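You operate a simulated robot arm through the tools that you are given. There is no shell and no other tool.

Carry out the task below with a simulated robot arm. There is one attempt and no reset: what you move stays moved.

TASK
Leak-test the clamped valve and put it in the tray the display names.
Fine: shut the bleed, pump to 4 bar or more, press the green TEST button; bleed to 0.0 before you free the clamp.

It is judged by the outcome, as a careful person would: the job done as asked, and still so three seconds after it is handed in. It fails if anything else is knocked over, pushed out of place, dropped, spilled or broken.

THE ROBOT
A 6-joint arm with a fingered hand, fixed in place. Base frame: the origin is at the foot of the arm, x ahead of it, y to its left, z up; the work surface is at about z = 0.78. Lengths are in m, angles in rad, forces in N, time in s.
With the tool pointing down near the work surface it reaches from about 0.3 to 0.7 m from the base axis. Its first joint turns from -2.897 to 2.897 rad. Payload 4 kg.
The TCP is the grasp point between the finger pads, 0.022 m short of the fingertips. In the tool frame z runs along the fingers and y along their closing line. The gripper opens to 0.112 m. The gripper's body begins 0.06 m behind the TCP. The gripper is a hand of 4 fingers: y runs from the thumb to the fingers, the wrist lies at [0, 0, -0.218] in the tool frame.
Orientation is that of the tool frame in the base frame, as a unit quaternion [w, x, y, z]. With the fingers straight down and closing along the base's y, the tool's x points along the base's -x, its y along +y and its z along -z.

THE INTERFACE
- The arm moves only by the tool step_arm. Its argument "moves" is a list of rows, each a list of 6 numbers: the shift along the tool's x, y, z in units of 50 mm (1.0 is 50 mm), then the turn, a rotation vector about the tool's x, y, z in units of 6 degrees (1.0 is 6 degrees). In form: [[x, y, z, wx, wy, wz], ...]. A call has 1 to 20 rows; each row shifts and turns the commanded pose from where the row before left it, along the tool's axes as they then stand. A call with a number of a shift or a turn outside -1 to 1 is refused whole. A row lasts 0.2 s, in which the tool goes at most 0.05 m and 0.15 rad; a call with a longer step from one row to the next is refused whole. Where a pose cannot be reached the arm comes as near as it can. A force on the tool above 50 N (or 10 N above the force at the start of the call, whichever is more), or a blocked arm, ends the call early, and 0.2 s more pass. In this call time passes only in rows, and 0.2 s behind the last. It gives the time, the measured TCP pose, the force on the tool (base axes), the opening and the grip force at its end, in the units of the frame above (readings bear some noise), with the torque about the TCP (base axes, N m) and any sound that the robot's microphone picked up, and new pictures: "pictures" is both (left out), scene, wrist or none.
- Cameras (640 x 400 px; columns grow to the right, rows downward): "scene" is fixed at [0.0515, -0.6485, 1.3894]; the picture's right is [0.81, -0.58, 0.00], its down [-0.44, -0.61, -0.66] and it looks along [0.39, 0.54, -0.75] (base axes); focal length 234 px, centre (320, 200). "wrist" rides on the gripper at [0.07, 0.004, -0.083] in the tool frame; the picture's right is [-0.06, 1.00, 0.00], its down [-0.76, -0.05, -0.64] and it looks along [-0.64, -0.04, 0.77] (tool axes); focal length 243 px, centre (320, 200). There is no depth. A picture from a camera that has moved, and an enlarged one, comes with that camera's place and axes in the base frame and with its lens.
- curl_fingers(finger1, finger2, finger3, thumb_bend): sets how far each is bent, from 0 (flat) to 1 (curled in); at 0.3 the hand is open as for a grip, at 0.7 the pads meet at the TCP. One left out holds its place. A second passes; each finger stops where it meets its share of the squeeze, and holds until it gets a number again. It is the only way to open and close the hand. It gives what a move gives, with no picture; readings hold the bend of each and the force on the fingers (four entries, about 0 where the hand has none), thumb and palm.
- zoom(camera, box): a new picture of the part [left, top, right, bottom] of that camera's present view, enlarged. No time passes.
- finish_job(): hands the job in; it is judged then, once.

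Places have to be worked out from the pictures, the camera data and where the tool is seen. Open the gripper and draw the arm clear of the work before you hand the job in, unless the task says otherwise.

The tools are called after "Emit:" as a command line: name --pt "numbers of a row" for each row, then --argument value for the rest, lists and objects as JSON in quotes. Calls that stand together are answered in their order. step_arm: Moves the arm, as the interface text tells. Its arguments: {"type":"object","properties":{"moves":{"type":"array"},"pictures":{"type":"string","enum":["both","scene","wrist","none"]}},"required":["moves"]} The other tools are called the same way: curl_fingers (finger1, finger2, finger3, thumb_bend) moves the fingers one by one; zoom (camera, box) takes an enlarged picture of a part of a camera's view; finish_job () hands the job in.

At the start:

```text
time_s: 0.0
position: [0.2071, -0.3429, 1.1805]
tcp_rot: [0.0, 0.0, 1.0, 0.0]
force: [-0.4, 1.0, 0.1]
wrist_torque: [-0.01, -0.05, 0.02]
width: 0.112
grasp_force: 0.1
shape: jaw
bend: [0.3, 0.3, 0.3, 0.3]
finger forces: [0.0, 0.1, 0.1, 0.1, 0.0, 0.0]
```

scene: 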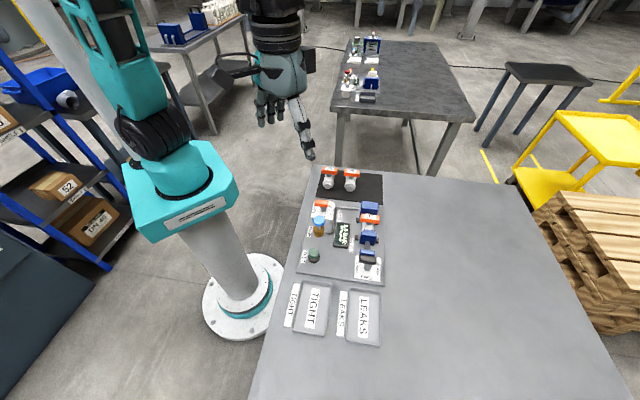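
wrist: 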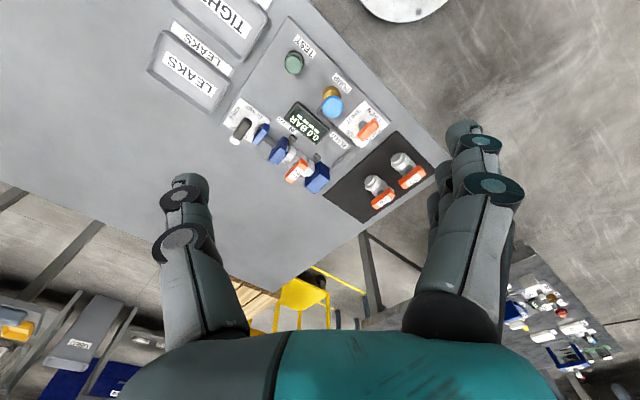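

I start by looking closer at the rig from both cameras to identify the parts.

Emit:
zoom --camera "scene" --box '[280, 160, 400, 280]'

Emit:
zoom --camera "wrist" --box '[220, 20, 440, 220]'

Emit:
zoom --camera "scene" --box '[270, 260, 400, 360]'

```text
3.33 times, centred on (340, 220) of scene
camera zoom: at [0.0515, -0.6485, 1.3894], right [0.81, -0.58, 0.0], down [-0.44, -0.61, -0.66], along [0.39, 0.54, -0.75], focal length 778 px, centre (253, 133)
```

zoom: 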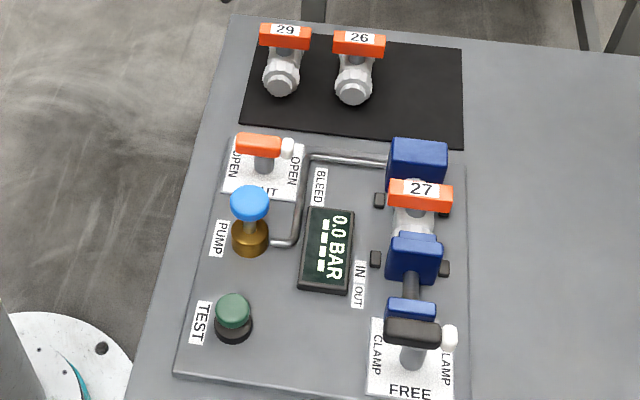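

```text
2.00 times, centred on (330, 120) of wrist
camera zoom: at [0.1378, -0.3369, 1.2641], right [0.06, 1.0, 0.0], down [0.76, -0.05, 0.64], along [0.64, -0.04, -0.77], focal length 485 px, centre (300, 360)
```

zoom: 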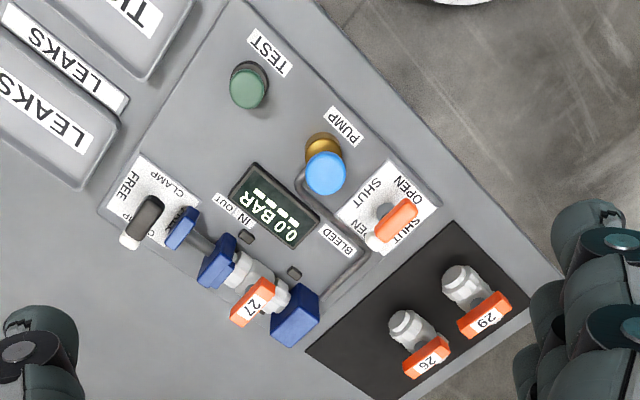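

```text
4.00 times, centred on (335, 310) of scene
camera zoom: at [0.0515, -0.6485, 1.3894], right [0.81, -0.58, 0.0], down [-0.44, -0.61, -0.66], along [0.39, 0.54, -0.75], focal length 934 px, centre (260, -240)
```

zoom: 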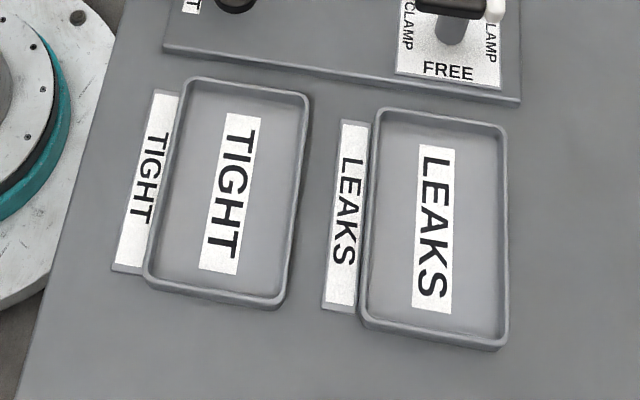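

The rig is turned about 45° to the base. I estimate the bleed lever at (0.338,-0.257,0.825), the pump knob at (0.280,-0.324,0.851), TEST at (0.221,-0.384,0.82), the clamp lever at (0.315,-0.491,0.835) and the valve handle at (0.405,-0.401,0.85). I'll turn the hand 45° to line up with the rig and drop lower for a closer look.

Emit:
step_arm --pt "0 0 0.25 0 0 0.9375" --pt "0 0 0.25 0 0 0.9375" --pt "0 0 0.25 0 0 0.9375" --pt "0 0 0.25 0 0 0.9375" --pt "0 0 0.25 0 0 0.9375" --pt "0 0 0.25 0 0 0.9375" --pt "0 0 0.25 0 0 0.9375" --pt "0 0 0.25 0 0 0.9375" --pt "-0.42 0.55 0 0 0 0" --pt "-0.42 0.55 0 0 0 0" --pt "-0.42 0.55 0 0 0 0"

```text
time_s: 2.4
position: [0.3089, -0.3288, 1.0814]
tcp_rot: [0.001, 0.383, 0.924, 0.001]
force: [0.6, 0.0, -0.7]
wrist_torque: [-0.03, 0.0, -0.01]
width: 0.1118
grasp_force: 0.1
shape: jaw
bend: [0.3, 0.3, 0.3, 0.3]
finger forces: [0.0, 0.0, 0.0, 0.1, 0.0, 0.1]
camera wrist: at [0.2643, -0.2761, 1.1642], right [0.75, 0.66, 0.0], down [0.51, -0.58, 0.64], along [0.42, -0.48, -0.77], focal length 243 px, centre (320, 200)
```

scene: 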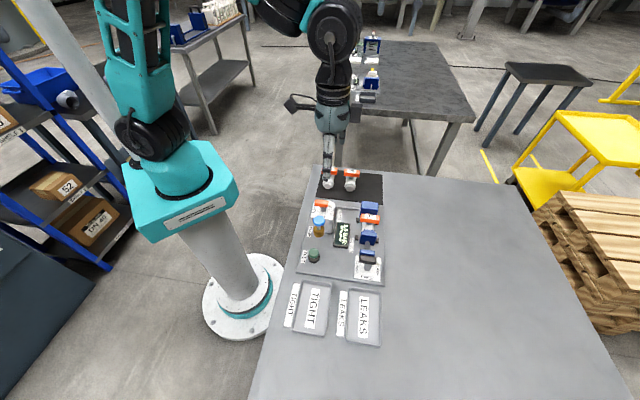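
wrist: 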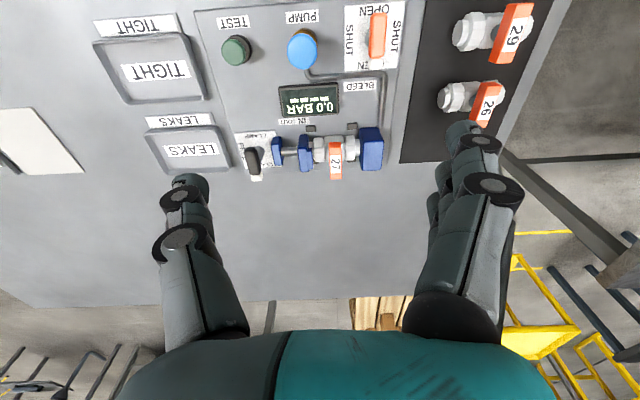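

The hand is now square to the rig. I'll enlarge the parts to read the labels and see the clearances.

Emit:
zoom --camera "wrist" --box '[200, 0, 420, 190]'

Emit:
zoom --camera "wrist" --box '[330, 0, 420, 100]'

Emit:
zoom --camera "wrist" --box '[220, 100, 400, 200]'

Emit:
zoom --camera "wrist" --box '[0, 0, 230, 200]'

Emit:
zoom --camera "wrist" --box '[420, 0, 560, 140]'

```text
2.11 times, centred on (310, 95) of wrist
camera zoom: at [0.2643, -0.2761, 1.1642], right [0.75, 0.66, 0.0], down [0.51, -0.58, 0.64], along [0.42, -0.48, -0.77], focal length 511 px, centre (341, 421)
```

zoom: 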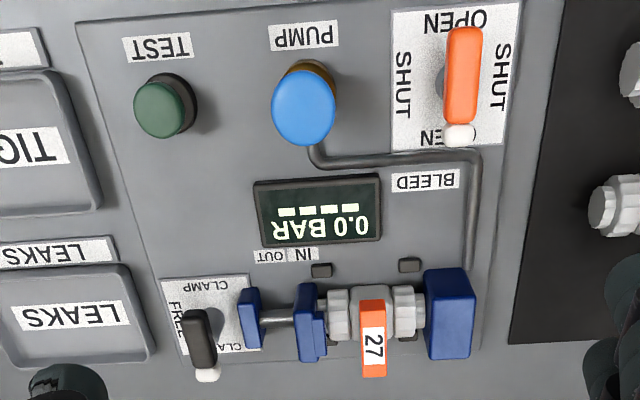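

```text
4.00 times, centred on (375, 50) of wrist
camera zoom: at [0.2643, -0.2761, 1.1642], right [0.75, 0.66, 0.0], down [0.51, -0.58, 0.64], along [0.42, -0.48, -0.77], focal length 970 px, centre (100, 800)
```

zoom: 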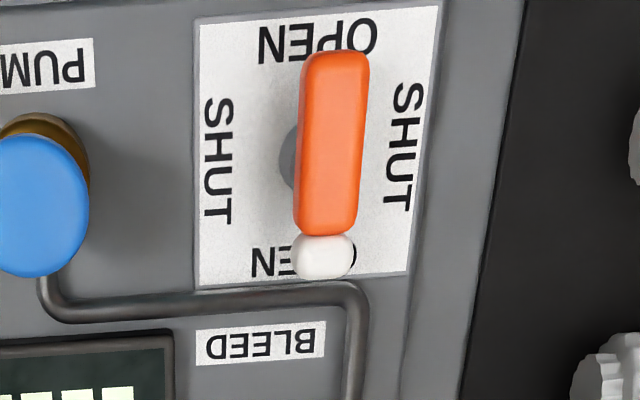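

```text
3.56 times, centred on (310, 150) of wrist
camera zoom: at [0.2643, -0.2761, 1.1642], right [0.75, 0.66, 0.0], down [0.51, -0.58, 0.64], along [0.42, -0.48, -0.77], focal length 863 px, centre (356, 378)
```

zoom: 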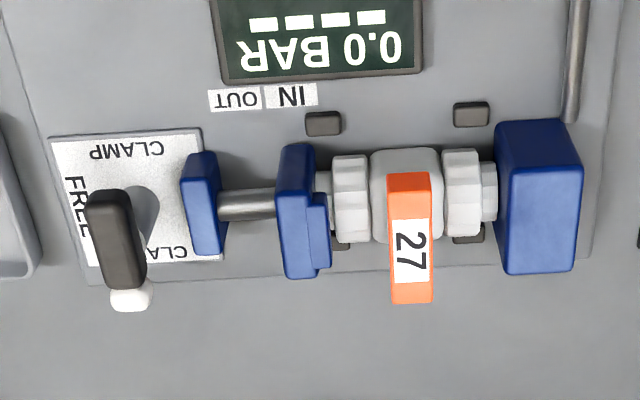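

```text
2.00 times, centred on (115, 100) of wrist
camera zoom: at [0.2643, -0.2761, 1.1642], right [0.75, 0.66, 0.0], down [0.51, -0.58, 0.64], along [0.42, -0.48, -0.77], focal length 485 px, centre (730, 400)
```

zoom: 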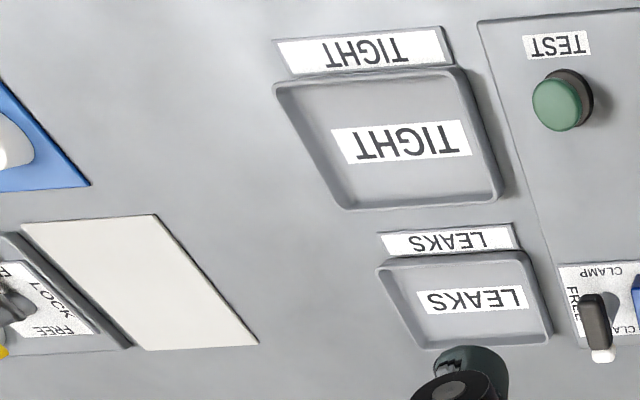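

```text
2.86 times, centred on (490, 70) of wrist
camera zoom: at [0.2643, -0.2761, 1.1642], right [0.75, 0.66, 0.0], down [0.51, -0.58, 0.64], along [0.42, -0.48, -0.77], focal length 693 px, centre (-166, 571)
```

zoom: 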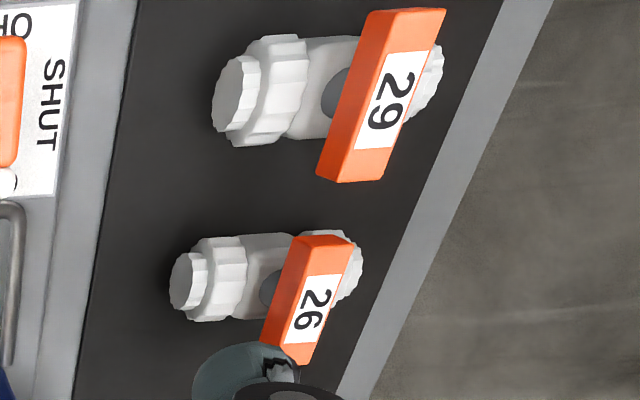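

The labels read: bleed is OPEN along its present line and SHUT across it; the clamp lever is now along CLAMP and FREE is across. I'll move above the bleed lever's pivot, at about (0.342,-0.262), and half close the hand.

Emit:
step_arm --pt "0.238 0.706 0.4 0 0 0" --pt "0.238 0.706 0.4 0 0 0" --pt "0 0 0.8 0 0 0" --pt "0 0 0.6 0 0 0" --pictures "none"

Emit:
curl_fingers --finger1 0.5 --finger2 0.5 --finger3 0.5 --thumb_bend 0.5

Emit:
zoom --camera "wrist" --box '[0, 0, 640, 400]'

Emit:
zoom --camera "scene" --box '[260, 100, 440, 260]'

```text
time_s: 3.4
position: [0.3418, -0.2618, 0.9717]
tcp_rot: [0.0, 0.382, 0.924, 0.001]
force: [-0.4, 0.2, -0.3]
wrist_torque: [-0.01, 0.04, -0.03]
width: 0.1119
grasp_force: 0.1
shape: jaw
bend: [0.3, 0.3, 0.3, 0.3]
finger forces: [0.0, 0.1, 0.0, 0.1, 0.0, 0.1]
```

```text
time_s: 4.4
position: [0.3424, -0.2629, 0.9726]
tcp_rot: [0.0, 0.383, 0.924, 0.0]
force: [0.1, -0.2, 0.6]
wrist_torque: [0.02, -0.02, 0.02]
width: 0.0583
grasp_force: 0.1
shape: fingers
bend: [0.5, 0.5, 0.5, 0.5]
finger forces: [0.0, 0.0, 0.1, 0.0, 0.0, 0.0]
```

```text
1.00 times, centred on (320, 200) of wrist (not enlarged: the box is as wide or as high as the picture)
camera zoom: at [0.297, -0.2091, 1.0549], right [0.75, 0.66, 0.0], down [0.51, -0.58, 0.64], along [0.42, -0.48, -0.77], focal length 243 px, centre (320, 200)
```

zoom: 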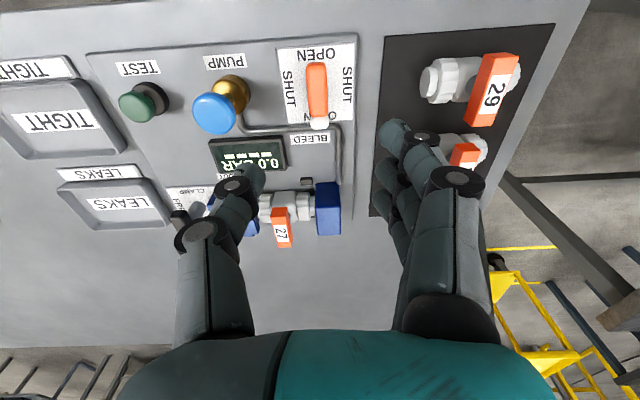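

```text
2.50 times, centred on (350, 180) of scene
camera zoom: at [0.0515, -0.6485, 1.3894], right [0.81, -0.58, 0.0], down [-0.44, -0.61, -0.66], along [0.39, 0.54, -0.75], focal length 584 px, centre (245, 250)
```

zoom: 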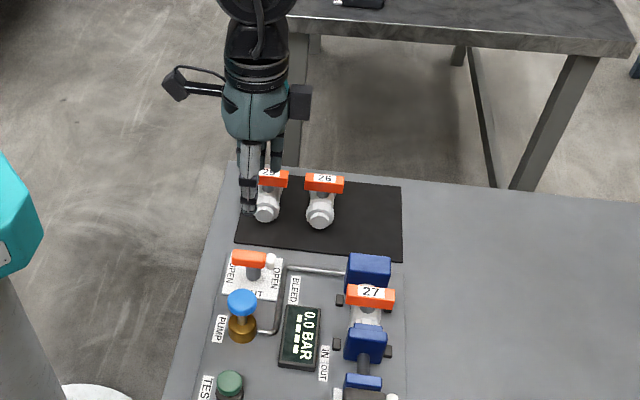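

At half bend the hand opens to 58 mm, and the lever still checks out with its pivot near (0.342,-0.262). I'll come down to z≈0.86 and look before going on to the lever.

Emit:
step_arm --pt "0 0 0.75 0 0 0" --pt "0 0 0.75 0 0 0" --pt "0 0 0.75 0 0 0"

Emit:
zoom --camera "scene" --box '[280, 150, 380, 240]'

```text
time_s: 5.2
position: [0.3428, -0.2622, 0.8602]
tcp_rot: [0.0, 0.382, 0.924, 0.001]
force: [0.0, -0.4, -0.3]
wrist_torque: [-0.04, 0.0, 0.02]
width: 0.0585
grasp_force: 0.1
shape: fingers
bend: [0.5, 0.5, 0.5, 0.5]
finger forces: [0.0, 0.1, 0.1, 0.1, 0.1, 0.0]
camera wrist: at [0.2971, -0.2086, 0.9425], right [0.75, 0.66, 0.0], down [0.51, -0.58, 0.64], along [0.43, -0.48, -0.77], focal length 243 px, centre (320, 200)
```

scene: 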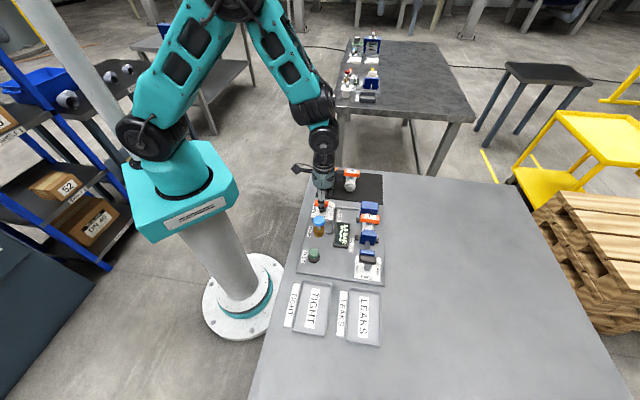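
wrist: 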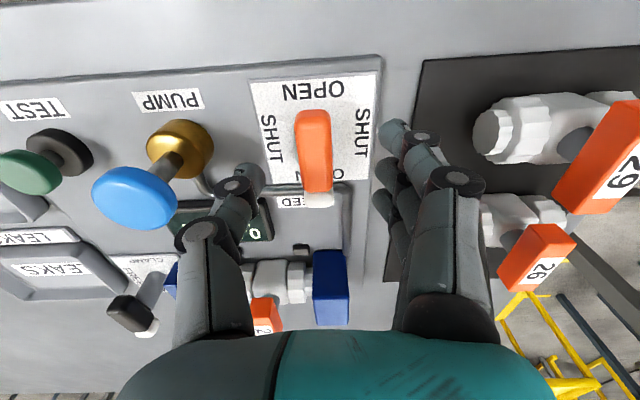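

```text
4.44 times, centred on (330, 195) of scene
camera zoom: at [0.0515, -0.6485, 1.3894], right [0.81, -0.58, 0.0], down [-0.44, -0.61, -0.66], along [0.39, 0.54, -0.75], focal length 1038 px, centre (276, 222)
```

zoom: 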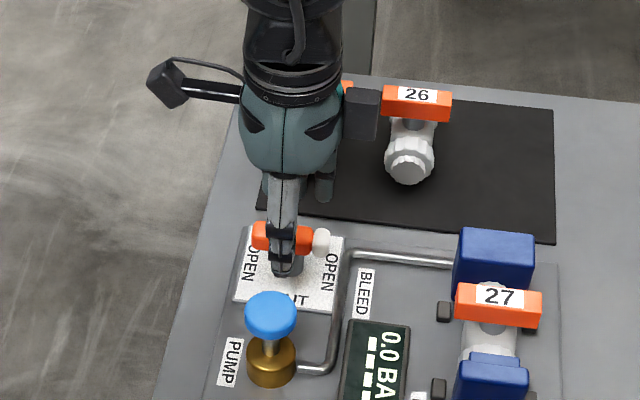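

The thumb and fingers straddle the lever evenly. I lower the TCP to z≈0.827 and close on the lever.

Emit:
step_arm --pt "0 0 0.33 0 0 0" --pt "0 0 0.33 0 0 0"

```text
time_s: 5.8
position: [0.3425, -0.2629, 0.8269]
tcp_rot: [0.0, 0.383, 0.924, 0.001]
force: [0.6, 0.4, 0.2]
wrist_torque: [-0.01, 0.02, 0.01]
width: 0.0582
grasp_force: 0.0
shape: fingers
bend: [0.5, 0.5, 0.5, 0.5]
finger forces: [0.0, 0.0, 0.1, 0.1, 0.0, 0.0]
camera wrist: at [0.2974, -0.2086, 0.9092], right [0.75, 0.66, 0.0], down [0.51, -0.58, 0.64], along [0.43, -0.48, -0.77], focal length 243 px, centre (320, 200)
```

scene: 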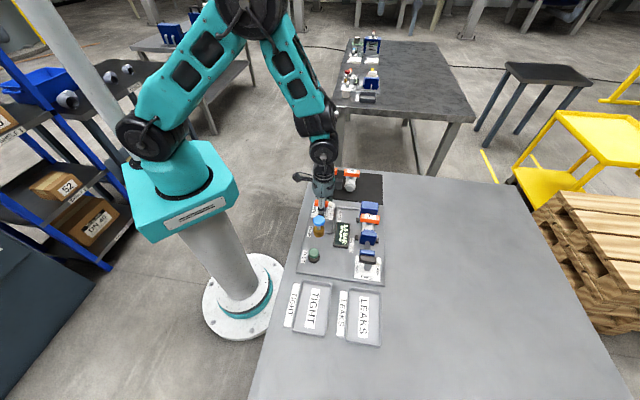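
wrist: 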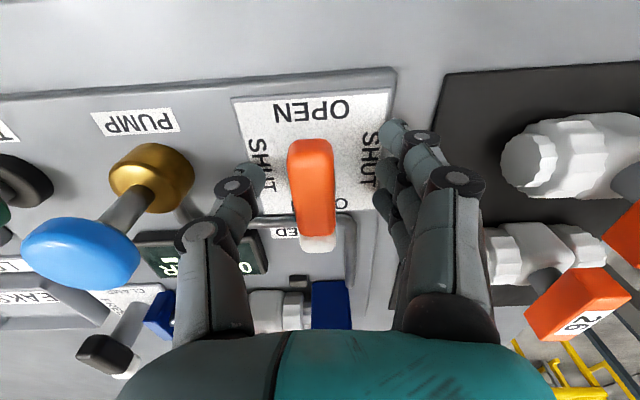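

The lever sits centred between thumb and fingers with no contact, so I close the hand on it.

Emit:
curl_fingers --finger1 0.7 --finger2 0.7 --finger3 0.7 --thumb_bend 0.7

Emit:
zoom --camera "wrist" --box '[160, 60, 480, 260]'

```text
time_s: 6.8
position: [0.3433, -0.2619, 0.8266]
tcp_rot: [0.0, 0.383, 0.924, 0.001]
force: [-3.5, -3.5, -4.8]
wrist_torque: [-0.05, 0.06, -0.01]
width: 0.0172
grasp_force: 5.3
shape: fingers
bend: [0.69, 0.66, 0.69, 0.66]
finger forces: [0.6, 2.4, 0.7, 0.0, 7.5, 0.0]
```

```text
2.00 times, centred on (320, 160) of wrist
camera zoom: at [0.2973, -0.2087, 0.9093], right [0.75, 0.66, 0.0], down [0.51, -0.58, 0.64], along [0.42, -0.48, -0.77], focal length 485 px, centre (320, 280)
```

zoom: 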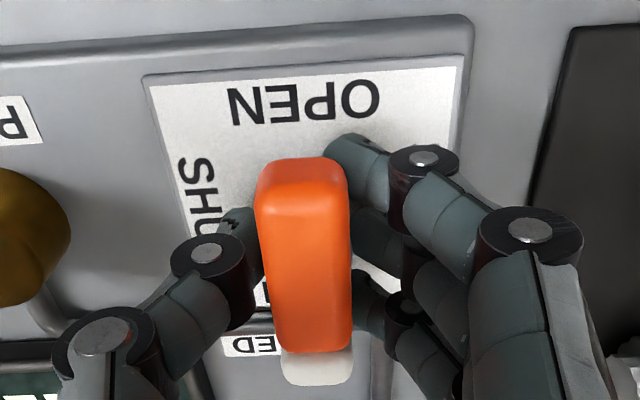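

The lever is held at 17 mm. I test which way it turns with a small counter-clockwise twist about its pivot.

Emit:
step_arm --pt "0 0 0 0 0 -0.6" --pt "0 0 0 0 0 -0.6" --pt "0 0 0 0 0 -0.6"

```text
time_s: 7.6
position: [0.3441, -0.2614, 0.8263]
tcp_rot: [0.001, 0.293, 0.956, 0.001]
force: [-5.7, -1.2, -2.3]
wrist_torque: [-0.02, 0.09, -0.15]
width: 0.0189
grasp_force: 6.1
shape: fingers
bend: [0.68, 0.66, 0.7, 0.66]
finger forces: [1.9, 2.3, 0.0, 0.1, 8.5, 0.0]
camera wrist: at [0.2885, -0.2179, 0.9091], right [0.61, 0.79, 0.0], down [0.61, -0.47, 0.64], along [0.51, -0.39, -0.77], focal length 243 px, centre (320, 200)
```

scene: 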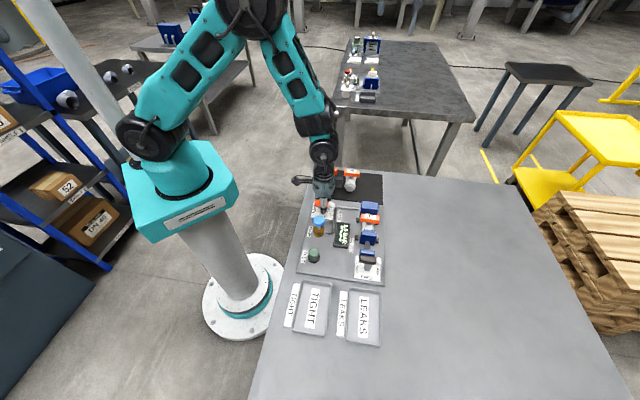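
wrist: 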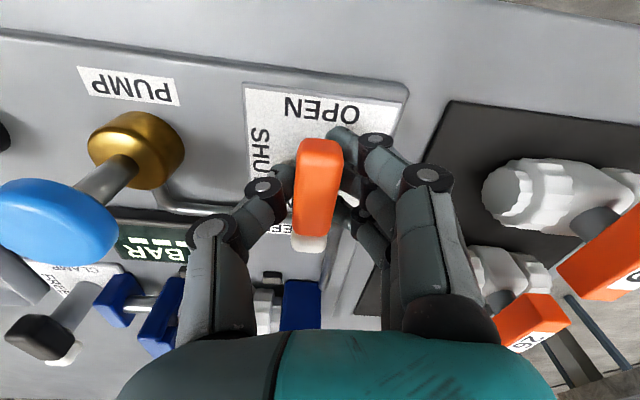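

Emit:
zoom --camera "wrist" --box '[200, 60, 440, 260]'

Emit:
zoom --camera "scene" --box '[290, 170, 350, 230]'

```text
2.00 times, centred on (320, 160) of wrist
camera zoom: at [0.2885, -0.2179, 0.9091], right [0.61, 0.79, 0.0], down [0.61, -0.47, 0.64], along [0.51, -0.39, -0.77], focal length 485 px, centre (320, 280)
```

zoom: 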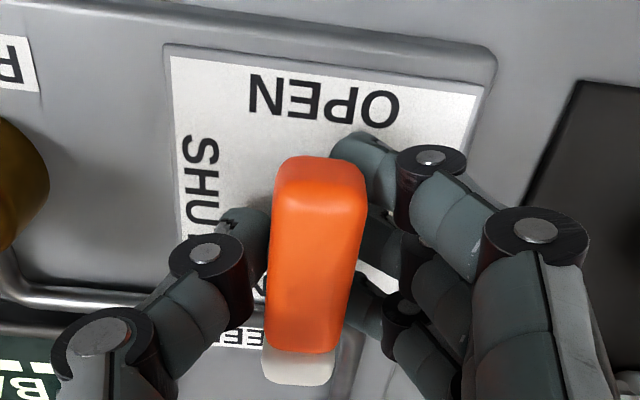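

```text
6.67 times, centred on (320, 200) of scene
camera zoom: at [0.0515, -0.6485, 1.3894], right [0.81, -0.58, 0.0], down [-0.44, -0.61, -0.66], along [0.39, 0.54, -0.75], focal length 1557 px, centre (320, 200)
```

zoom: 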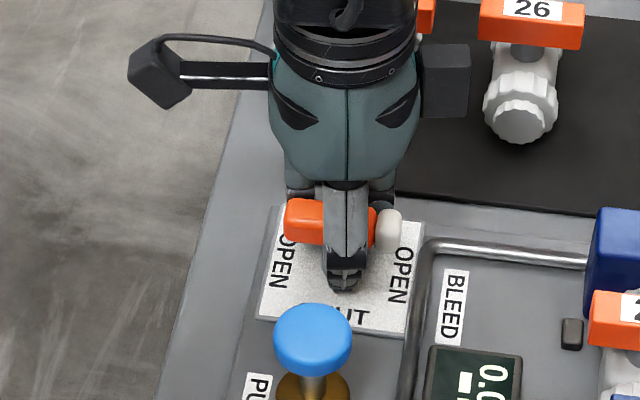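

The lever stayed parallel to the plate and resisted, so it seems to be at a stop that way. I turn back and try clockwise.

Emit:
step_arm --pt "0 0 0 0 0 0.8" --pt "0 0 0 0 0 0.8" --pt "0 0 0 0 0 0.8" --pt "0 0 0 0 0 0.8" --pt "0 0 0 0 0 0.8"

Emit:
zoom --camera "wrist" --box '[200, 60, 440, 260]'

```text
time_s: 8.8
position: [0.3438, -0.2611, 0.825]
tcp_rot: [0.0, 0.486, 0.874, 0.001]
force: [-0.9, -6.4, 0.0]
wrist_torque: [-0.1, 0.05, 0.07]
width: 0.0168
grasp_force: 5.8
shape: fingers
bend: [0.7, 0.66, 0.69, 0.66]
finger forces: [0.2, 3.0, 0.5, 0.0, 7.2, 0.0]
camera wrist: at [0.3108, -0.1992, 0.9089], right [0.88, 0.47, 0.0], down [0.36, -0.68, 0.64], along [0.3, -0.57, -0.77], focal length 243 px, centre (320, 200)
```

scene: 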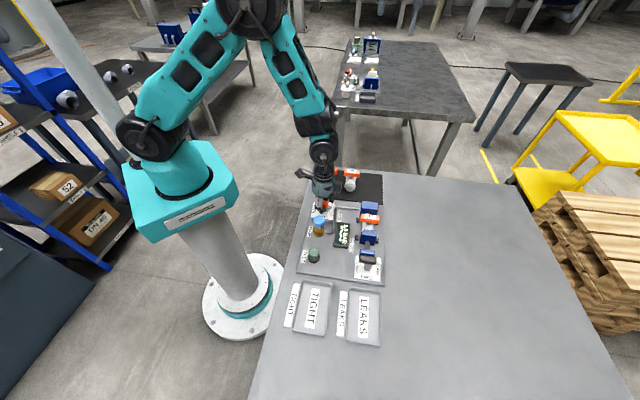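
wrist: 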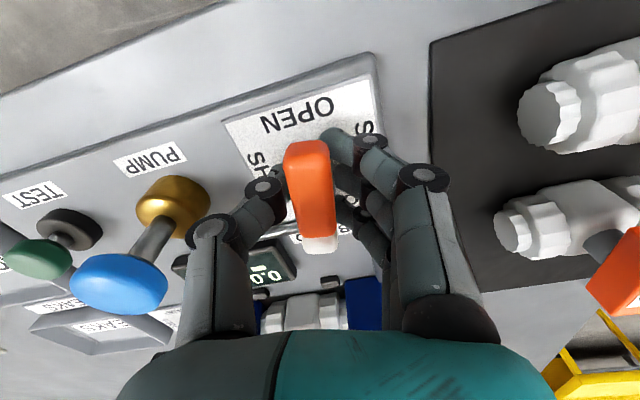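

```text
2.00 times, centred on (320, 160) of wrist
camera zoom: at [0.3108, -0.1992, 0.9089], right [0.88, 0.47, 0.0], down [0.36, -0.68, 0.64], along [0.3, -0.57, -0.77], focal length 485 px, centre (320, 280)
```

zoom: 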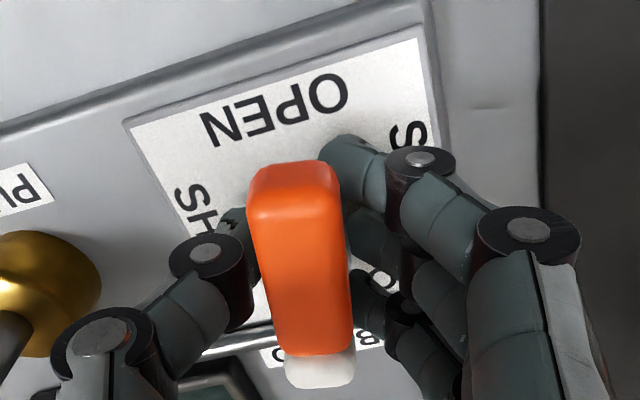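

Clockwise it turns with the hand with little resistance. I carry on about halfway and check.

Emit:
step_arm --pt "0 0 0 0 0 0.9" --pt "0 0 0 0 0 0.9" --pt "0 0 0 0 0 0.9" --pt "0 0 0 0 0 0.9" --pt "0 0 0 0 0 0.9" --pt "0 0 0 0 0 0.9" --pt "0 0 0 0 0 0.9"

Emit:
zoom --camera "scene" --box '[290, 170, 350, 230]'

```text
time_s: 10.4
position: [0.3424, -0.261, 0.8266]
tcp_rot: [-0.001, 0.744, 0.668, 0.001]
force: [-0.1, -5.3, -1.1]
wrist_torque: [-0.06, 0.0, 0.06]
width: 0.0155
grasp_force: 5.3
shape: fingers
bend: [0.7, 0.66, 0.68, 0.67]
finger forces: [0.4, 3.7, 1.5, 0.0, 5.5, 0.0]
camera wrist: at [0.355, -0.192, 0.9088], right [0.99, -0.17, 0.0], down [-0.13, -0.76, 0.64], along [-0.11, -0.63, -0.77], focal length 243 px, centre (320, 200)
```

scene: 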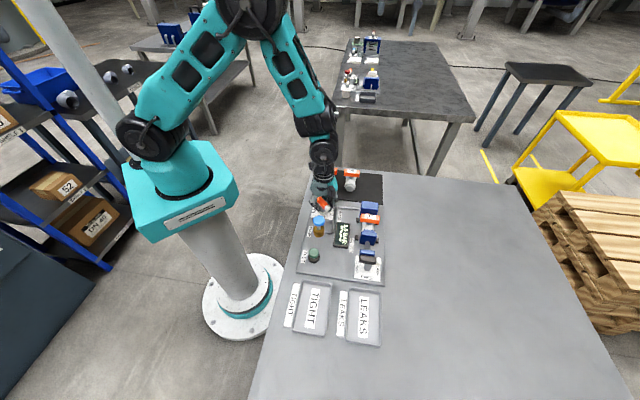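
wrist: 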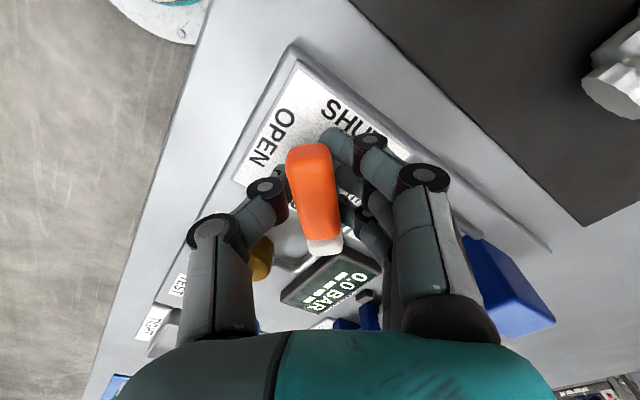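

```text
6.67 times, centred on (320, 200) of scene
camera zoom: at [0.0515, -0.6485, 1.3894], right [0.81, -0.58, 0.0], down [-0.44, -0.61, -0.66], along [0.39, 0.54, -0.75], focal length 1557 px, centre (320, 200)
```

zoom: 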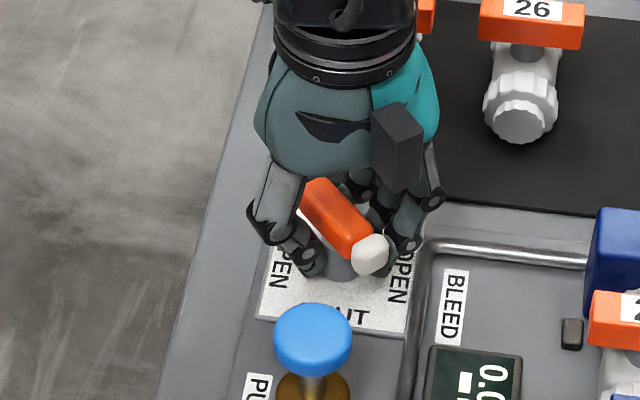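

Halfway round, with the lever following. I continue to the full quarter turn, watching torque.

Emit:
step_arm --pt "0 0 0 0 0 0.9" --pt "0 0 0 0 0 0.9" --pt "0 0 0 0 0 0.9" --pt "0 0 0 0 0 0.9" --pt "0 0 0 0 0 0.9" --pt "0 0 0 0 0 0.9" --pt "0 0 0 0 0 0.9" --pt "0 0 0 0 0 0.6"

Emit:
zoom --camera "scene" --box '[290, 170, 350, 230]'

```text
time_s: 12.2
position: [0.3435, -0.2612, 0.8264]
tcp_rot: [0.0, 0.932, 0.363, 0.001]
force: [1.4, -4.2, -0.8]
wrist_torque: [-0.05, -0.04, 0.06]
width: 0.0151
grasp_force: 5.5
shape: fingers
bend: [0.69, 0.65, 0.68, 0.67]
finger forces: [0.7, 4.7, 1.8, 0.0, 4.3, 0.0]
camera wrist: at [0.3976, -0.2171, 0.9089], right [0.63, -0.78, 0.0], down [-0.6, -0.48, 0.64], along [-0.5, -0.4, -0.77], focal length 243 px, centre (320, 200)
```

scene: 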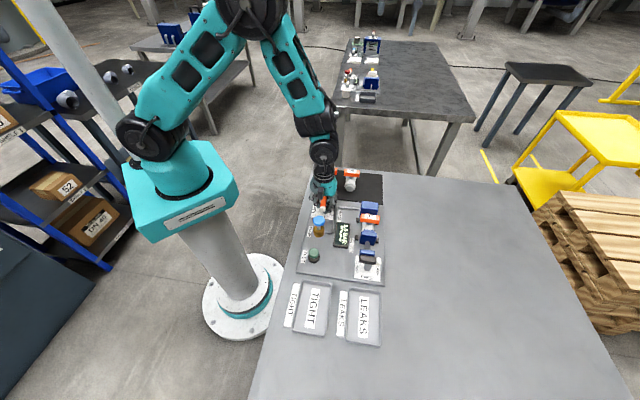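
wrist: 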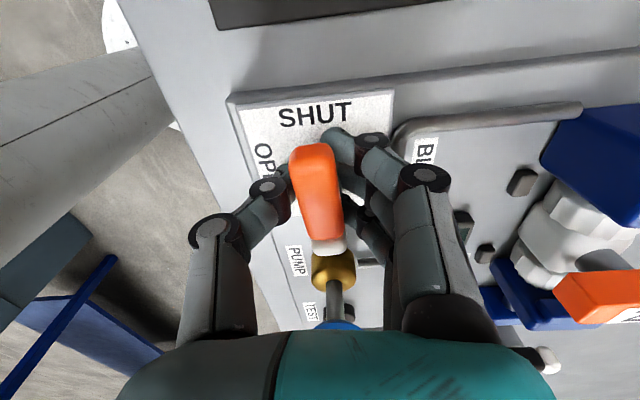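

```text
6.67 times, centred on (320, 200) of scene
camera zoom: at [0.0515, -0.6485, 1.3894], right [0.81, -0.58, 0.0], down [-0.44, -0.61, -0.66], along [0.39, 0.54, -0.75], focal length 1557 px, centre (320, 200)
```

zoom: 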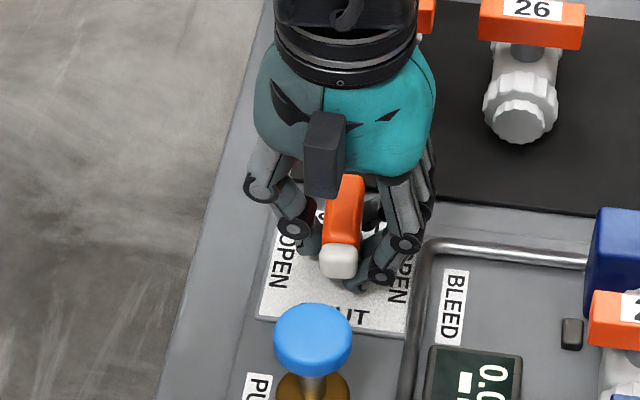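

The lever is within a few degrees of SHUT. I push a bit further to seat it against its stop.

Emit:
step_arm --pt "0 0 0 0 0 0.7" --pt "0 0 0 0 0 0.7" --pt "0 0 0 0 0 0.7"

Emit:
zoom --camera "wrist" --box '[200, 60, 440, 260]'

Emit:
zoom --camera "scene" --box '[290, 170, 350, 230]'

```text
time_s: 13.0
position: [0.3427, -0.2616, 0.8271]
tcp_rot: [0.0, 0.966, 0.259, 0.001]
force: [4.3, -3.4, -2.1]
wrist_torque: [-0.04, -0.09, 0.14]
width: 0.0138
grasp_force: 6.8
shape: fingers
bend: [0.7, 0.65, 0.66, 0.67]
finger forces: [0.1, 5.2, 4.1, 0.0, 3.8, 0.0]
camera wrist: at [0.4062, -0.2296, 0.9092], right [0.44, -0.9, 0.0], down [-0.69, -0.34, 0.64], along [-0.57, -0.28, -0.77], focal length 243 px, centre (320, 200)
```

scene: 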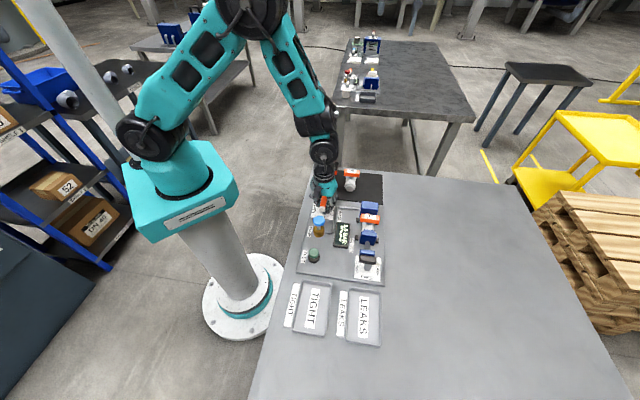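
wrist: 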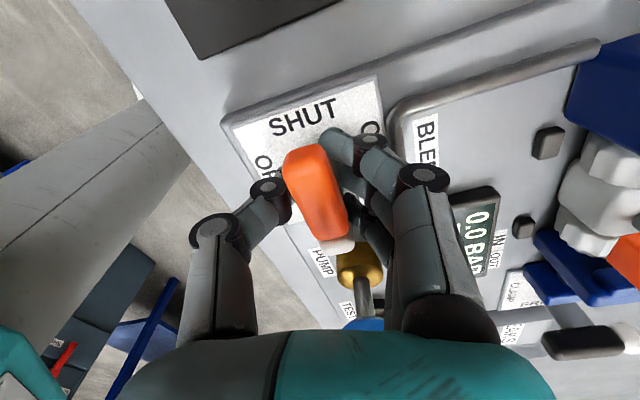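

```text
2.00 times, centred on (320, 160) of wrist
camera zoom: at [0.4062, -0.2296, 0.9092], right [0.44, -0.9, 0.0], down [-0.69, -0.34, 0.64], along [-0.57, -0.28, -0.77], focal length 485 px, centre (320, 280)
```

zoom: 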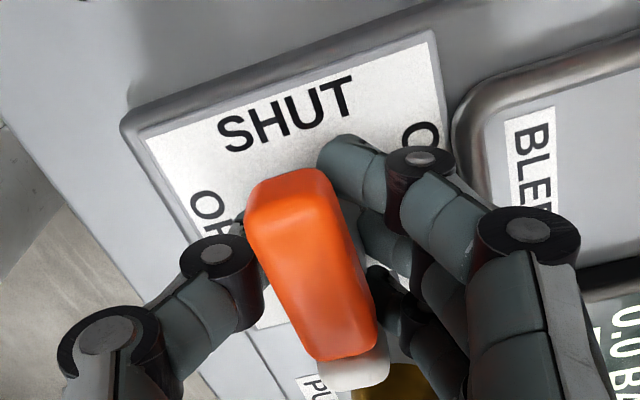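

```text
6.67 times, centred on (320, 200) of scene
camera zoom: at [0.0515, -0.6485, 1.3894], right [0.81, -0.58, 0.0], down [-0.44, -0.61, -0.66], along [0.39, 0.54, -0.75], focal length 1557 px, centre (320, 200)
```

zoom: 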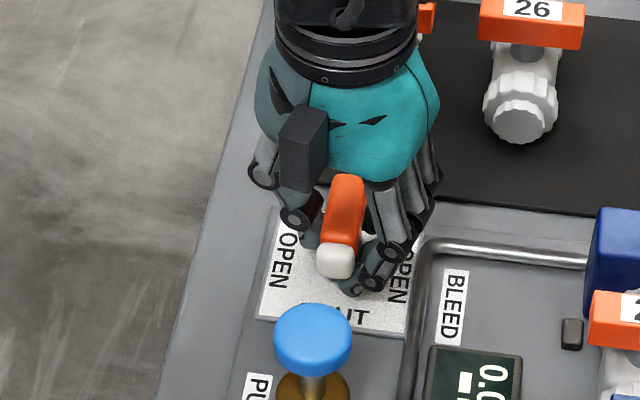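

The torque rose at the end and the lever is now parallel to the SHUT axis of the plate. I release it and lift straight up.

Emit:
curl_fingers --finger1 0.5 --finger2 0.5 --finger3 0.5 --thumb_bend 0.5

Emit:
step_arm --pt "0 0 -0.6 0 0 0" --pt "0 0 -0.9 0 0 0" --pt "0 0 -0.5 0 0 -0.85" --pt "0 0 0 0 0 -0.85" --pt "0 0 0 0 0 -0.8"

Emit:
zoom --camera "scene" --box '[280, 160, 400, 280]'

```text
time_s: 14.0
position: [0.3434, -0.2621, 0.8251]
tcp_rot: [-0.001, 0.966, 0.258, 0.001]
force: [-0.6, -0.5, 0.3]
wrist_torque: [0.01, 0.01, 0.01]
width: 0.0566
grasp_force: 0.0
shape: fingers
bend: [0.5, 0.5, 0.5, 0.5]
finger forces: [0.1, 0.1, 0.0, 0.1, 0.0, 0.0]
```

```text
time_s: 15.2
position: [0.3435, -0.2604, 0.9248]
tcp_rot: [-0.001, 0.924, 0.383, 0.001]
force: [-0.3, -0.1, -0.2]
wrist_torque: [0.01, 0.06, 0.0]
width: 0.0568
grasp_force: 0.1
shape: fingers
bend: [0.5, 0.5, 0.5, 0.5]
finger forces: [0.0, 0.1, 0.0, 0.1, 0.0, 0.1]
camera wrist: at [0.3953, -0.2144, 1.0089], right [0.66, -0.75, 0.0], down [-0.58, -0.51, 0.64], along [-0.48, -0.42, -0.77], focal length 243 px, centre (320, 200)
```

scene: 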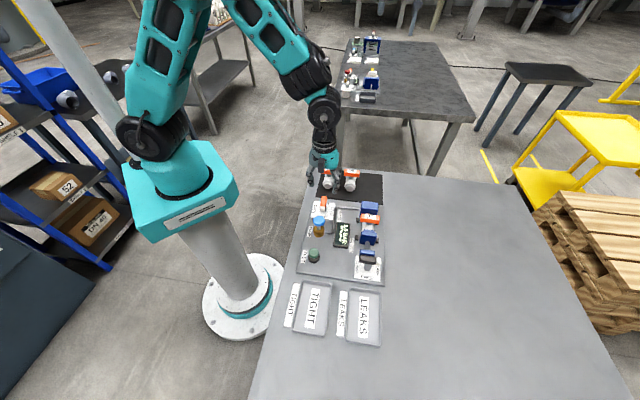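
wrist: 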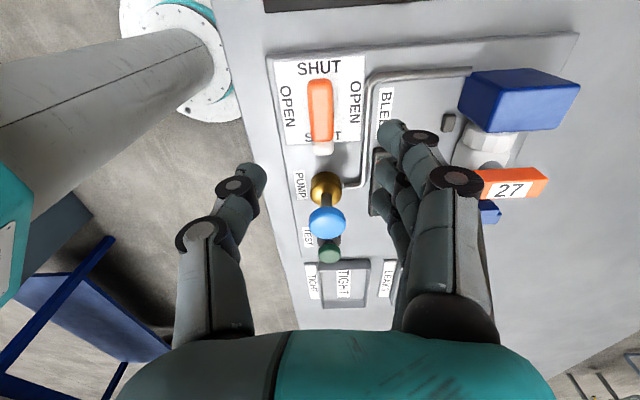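

```text
3.33 times, centred on (340, 220) of scene
camera zoom: at [0.0515, -0.6485, 1.3894], right [0.81, -0.58, 0.0], down [-0.44, -0.61, -0.66], along [0.39, 0.54, -0.75], focal length 778 px, centre (253, 133)
```

zoom: 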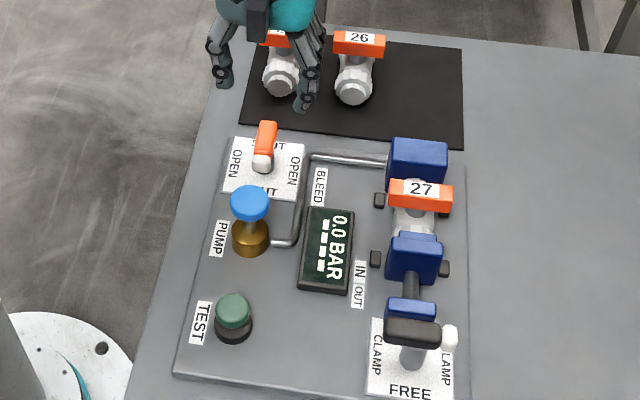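

The bleed is clearly SHUT. I close the fingers to a point for pressing and move above the pump knob at (0.281,-0.324).

Emit:
curl_fingers --finger1 0.7 --finger2 0.7 --finger3 0.7 --thumb_bend 0.7

Emit:
step_arm --pt "-0.892 0 0 0 0 0" --pt "-0.892 0 0 0 0 0" --pt "0 0 0.5 0 0 0"

Emit:
zoom --camera "scene" --box '[280, 160, 400, 280]'

Emit:
zoom --camera "wrist" --box '[200, 120, 440, 280]'

```text
time_s: 16.2
position: [0.3424, -0.2613, 0.9253]
tcp_rot: [0.0, 0.924, 0.383, 0.001]
force: [0.2, 0.0, -0.6]
wrist_torque: [-0.02, 0.0, -0.04]
width: 0.0101
grasp_force: 0.1
shape: fingers
bend: [0.7, 0.7, 0.7, 0.7]
finger forces: [0.1, 0.1, 0.1, 0.1, 0.1, 0.1]
```

```text
time_s: 17.0
position: [0.2785, -0.3236, 0.9008]
tcp_rot: [0.0, 0.924, 0.383, 0.001]
force: [0.2, 0.0, 0.0]
wrist_torque: [0.01, 0.01, -0.04]
width: 0.0098
grasp_force: 0.0
shape: fingers
bend: [0.7, 0.7, 0.7, 0.7]
finger forces: [0.1, 0.0, 0.0, 0.1, 0.0, 0.0]
camera wrist: at [0.3312, -0.2772, 0.9837], right [0.66, -0.75, 0.0], down [-0.58, -0.51, 0.64], along [-0.48, -0.42, -0.77], focal length 243 px, centre (320, 200)
```

scene: 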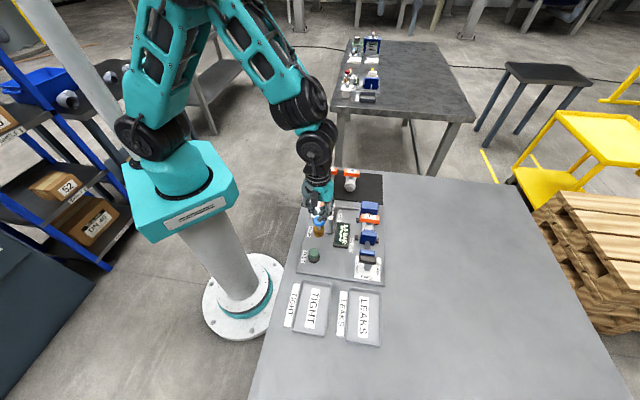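
wrist: 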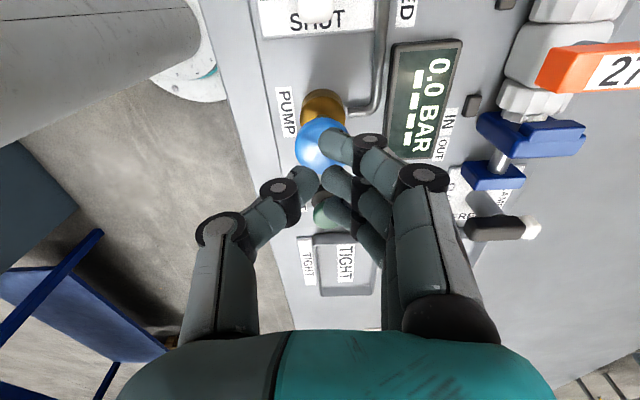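

```text
3.33 times, centred on (340, 220) of scene
camera zoom: at [0.0515, -0.6485, 1.3894], right [0.81, -0.58, 0.0], down [-0.44, -0.61, -0.66], along [0.39, 0.54, -0.75], focal length 778 px, centre (253, 133)
```

zoom: 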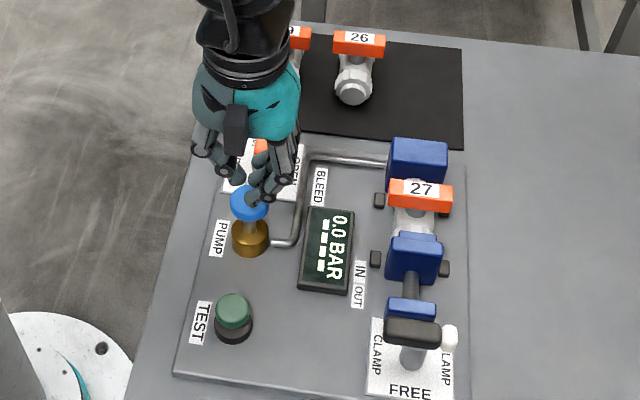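

```text
2.50 times, centred on (320, 200) of wrist
camera zoom: at [0.3312, -0.2772, 0.9837], right [0.66, -0.75, 0.0], down [-0.58, -0.51, 0.64], along [-0.48, -0.42, -0.77], focal length 606 px, centre (320, 200)
```

zoom: 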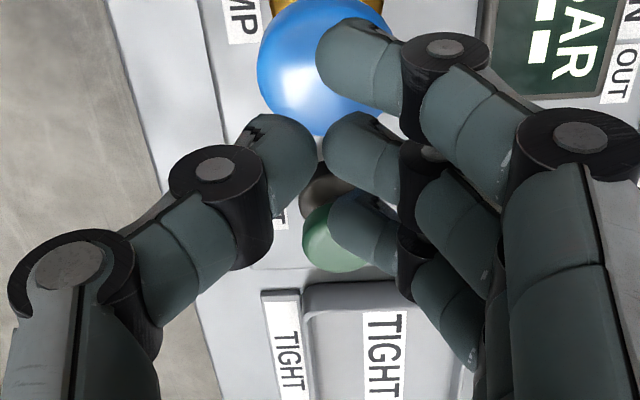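

The fingertips are over the knob and the display is readable from the scene camera. I press down in small steps for a first stroke.

Emit:
step_arm --pt "0 0 0.5 0 0 0" --pt "0 0 0.15 0 0 0" --pt "0 0 0.15 0 0 0" --pt "0 0 0.15 0 0 0"

Emit:
zoom --camera "scene" --box '[280, 160, 400, 280]'

```text
time_s: 18.0
position: [0.2807, -0.3268, 0.8613]
tcp_rot: [0.004, 0.924, 0.383, 0.002]
force: [-5.0, 4.4, 38.8]
wrist_torque: [0.27, 0.33, -0.01]
width: 0.0105
grasp_force: 19.7
shape: fingers
bend: [0.7, 0.71, 0.7, 0.71]
finger forces: [0.1, 8.5, 0.0, 0.0, 30.9, 0.1]
stopped in row 4: the force on the tool passed its limit at 60 N (the readings are from after the stop); the commanded pose is now the measured one
camera wrist: at [0.333, -0.2784, 0.9428], right [0.66, -0.75, 0.01], down [-0.58, -0.5, 0.64], along [-0.48, -0.43, -0.77], focal length 243 px, centre (320, 200)
```

scene: 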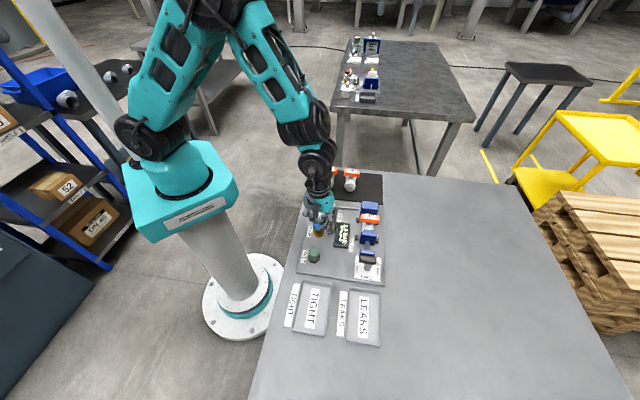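
wrist: 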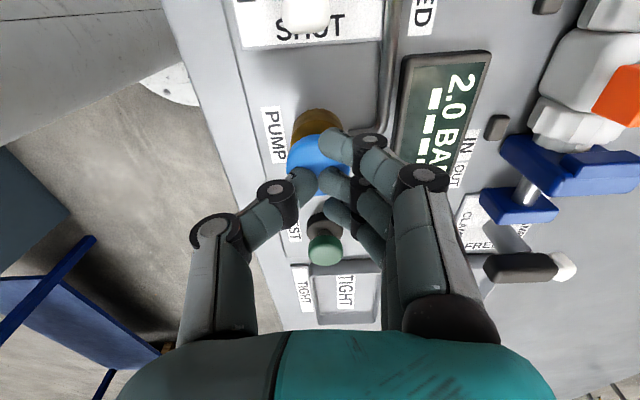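

```text
3.33 times, centred on (340, 220) of scene
camera zoom: at [0.0515, -0.6485, 1.3894], right [0.81, -0.58, 0.0], down [-0.44, -0.61, -0.66], along [0.39, 0.54, -0.75], focal length 778 px, centre (253, 133)
```

zoom: 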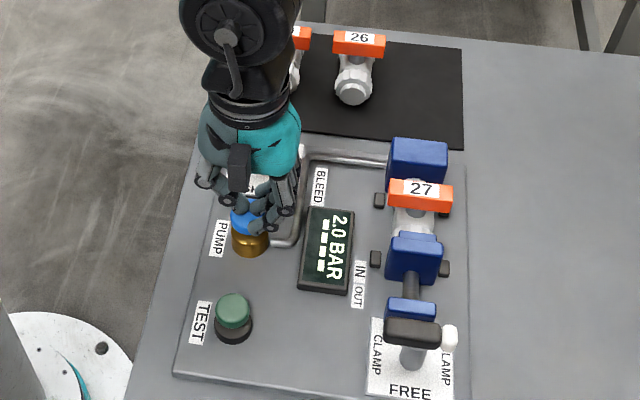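

One stroke gave 2.0 bar; the bottom is at TCP z≈0.861. I lift, recentre slightly and press a second stroke.

Emit:
step_arm --pt "0 0 -0.4 0 0 0" --pt "0.04 -0.04 -0.2 0 0 0" --pt "0 0 0 0 0 0" --pt "0 0 0.3 0 0 0" --pt "0 0 0.2 0 0 0" --pt "0 0 0.1 0 0 0" --pictures "scene"

Emit:
zoom --camera "scene" --box '[280, 160, 400, 280]'

```text
time_s: 19.4
position: [0.2806, -0.3232, 0.86]
tcp_rot: [0.004, 0.924, 0.382, 0.001]
force: [-2.2, 3.7, 45.6]
wrist_torque: [0.08, 0.33, 0.06]
width: 0.0101
grasp_force: 23.5
shape: fingers
bend: [0.7, 0.72, 0.71, 0.7]
finger forces: [0.0, 10.4, 6.9, 0.0, 30.0, 0.1]
```

scene: 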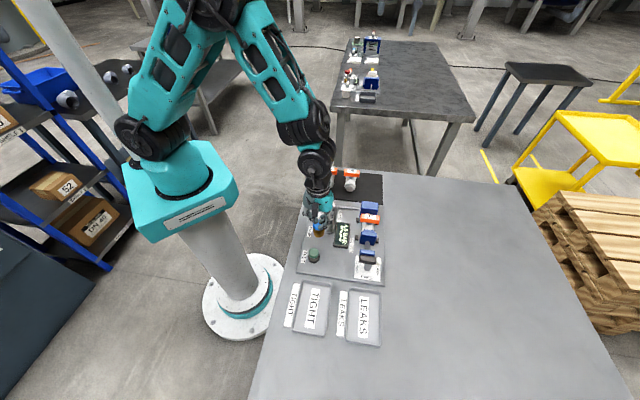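

```text
3.33 times, centred on (340, 220) of scene
camera zoom: at [0.0515, -0.6485, 1.3894], right [0.81, -0.58, 0.0], down [-0.44, -0.61, -0.66], along [0.39, 0.54, -0.75], focal length 778 px, centre (253, 133)
```

zoom: 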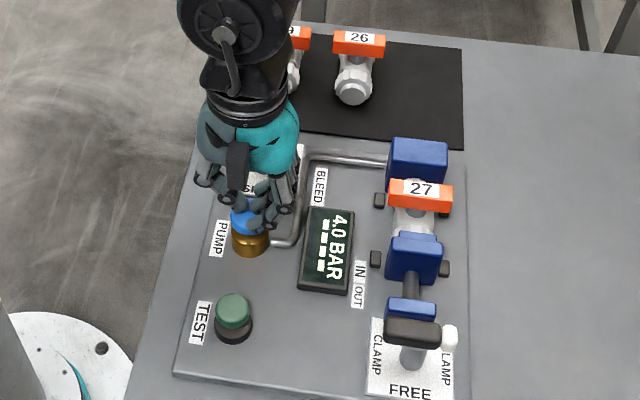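

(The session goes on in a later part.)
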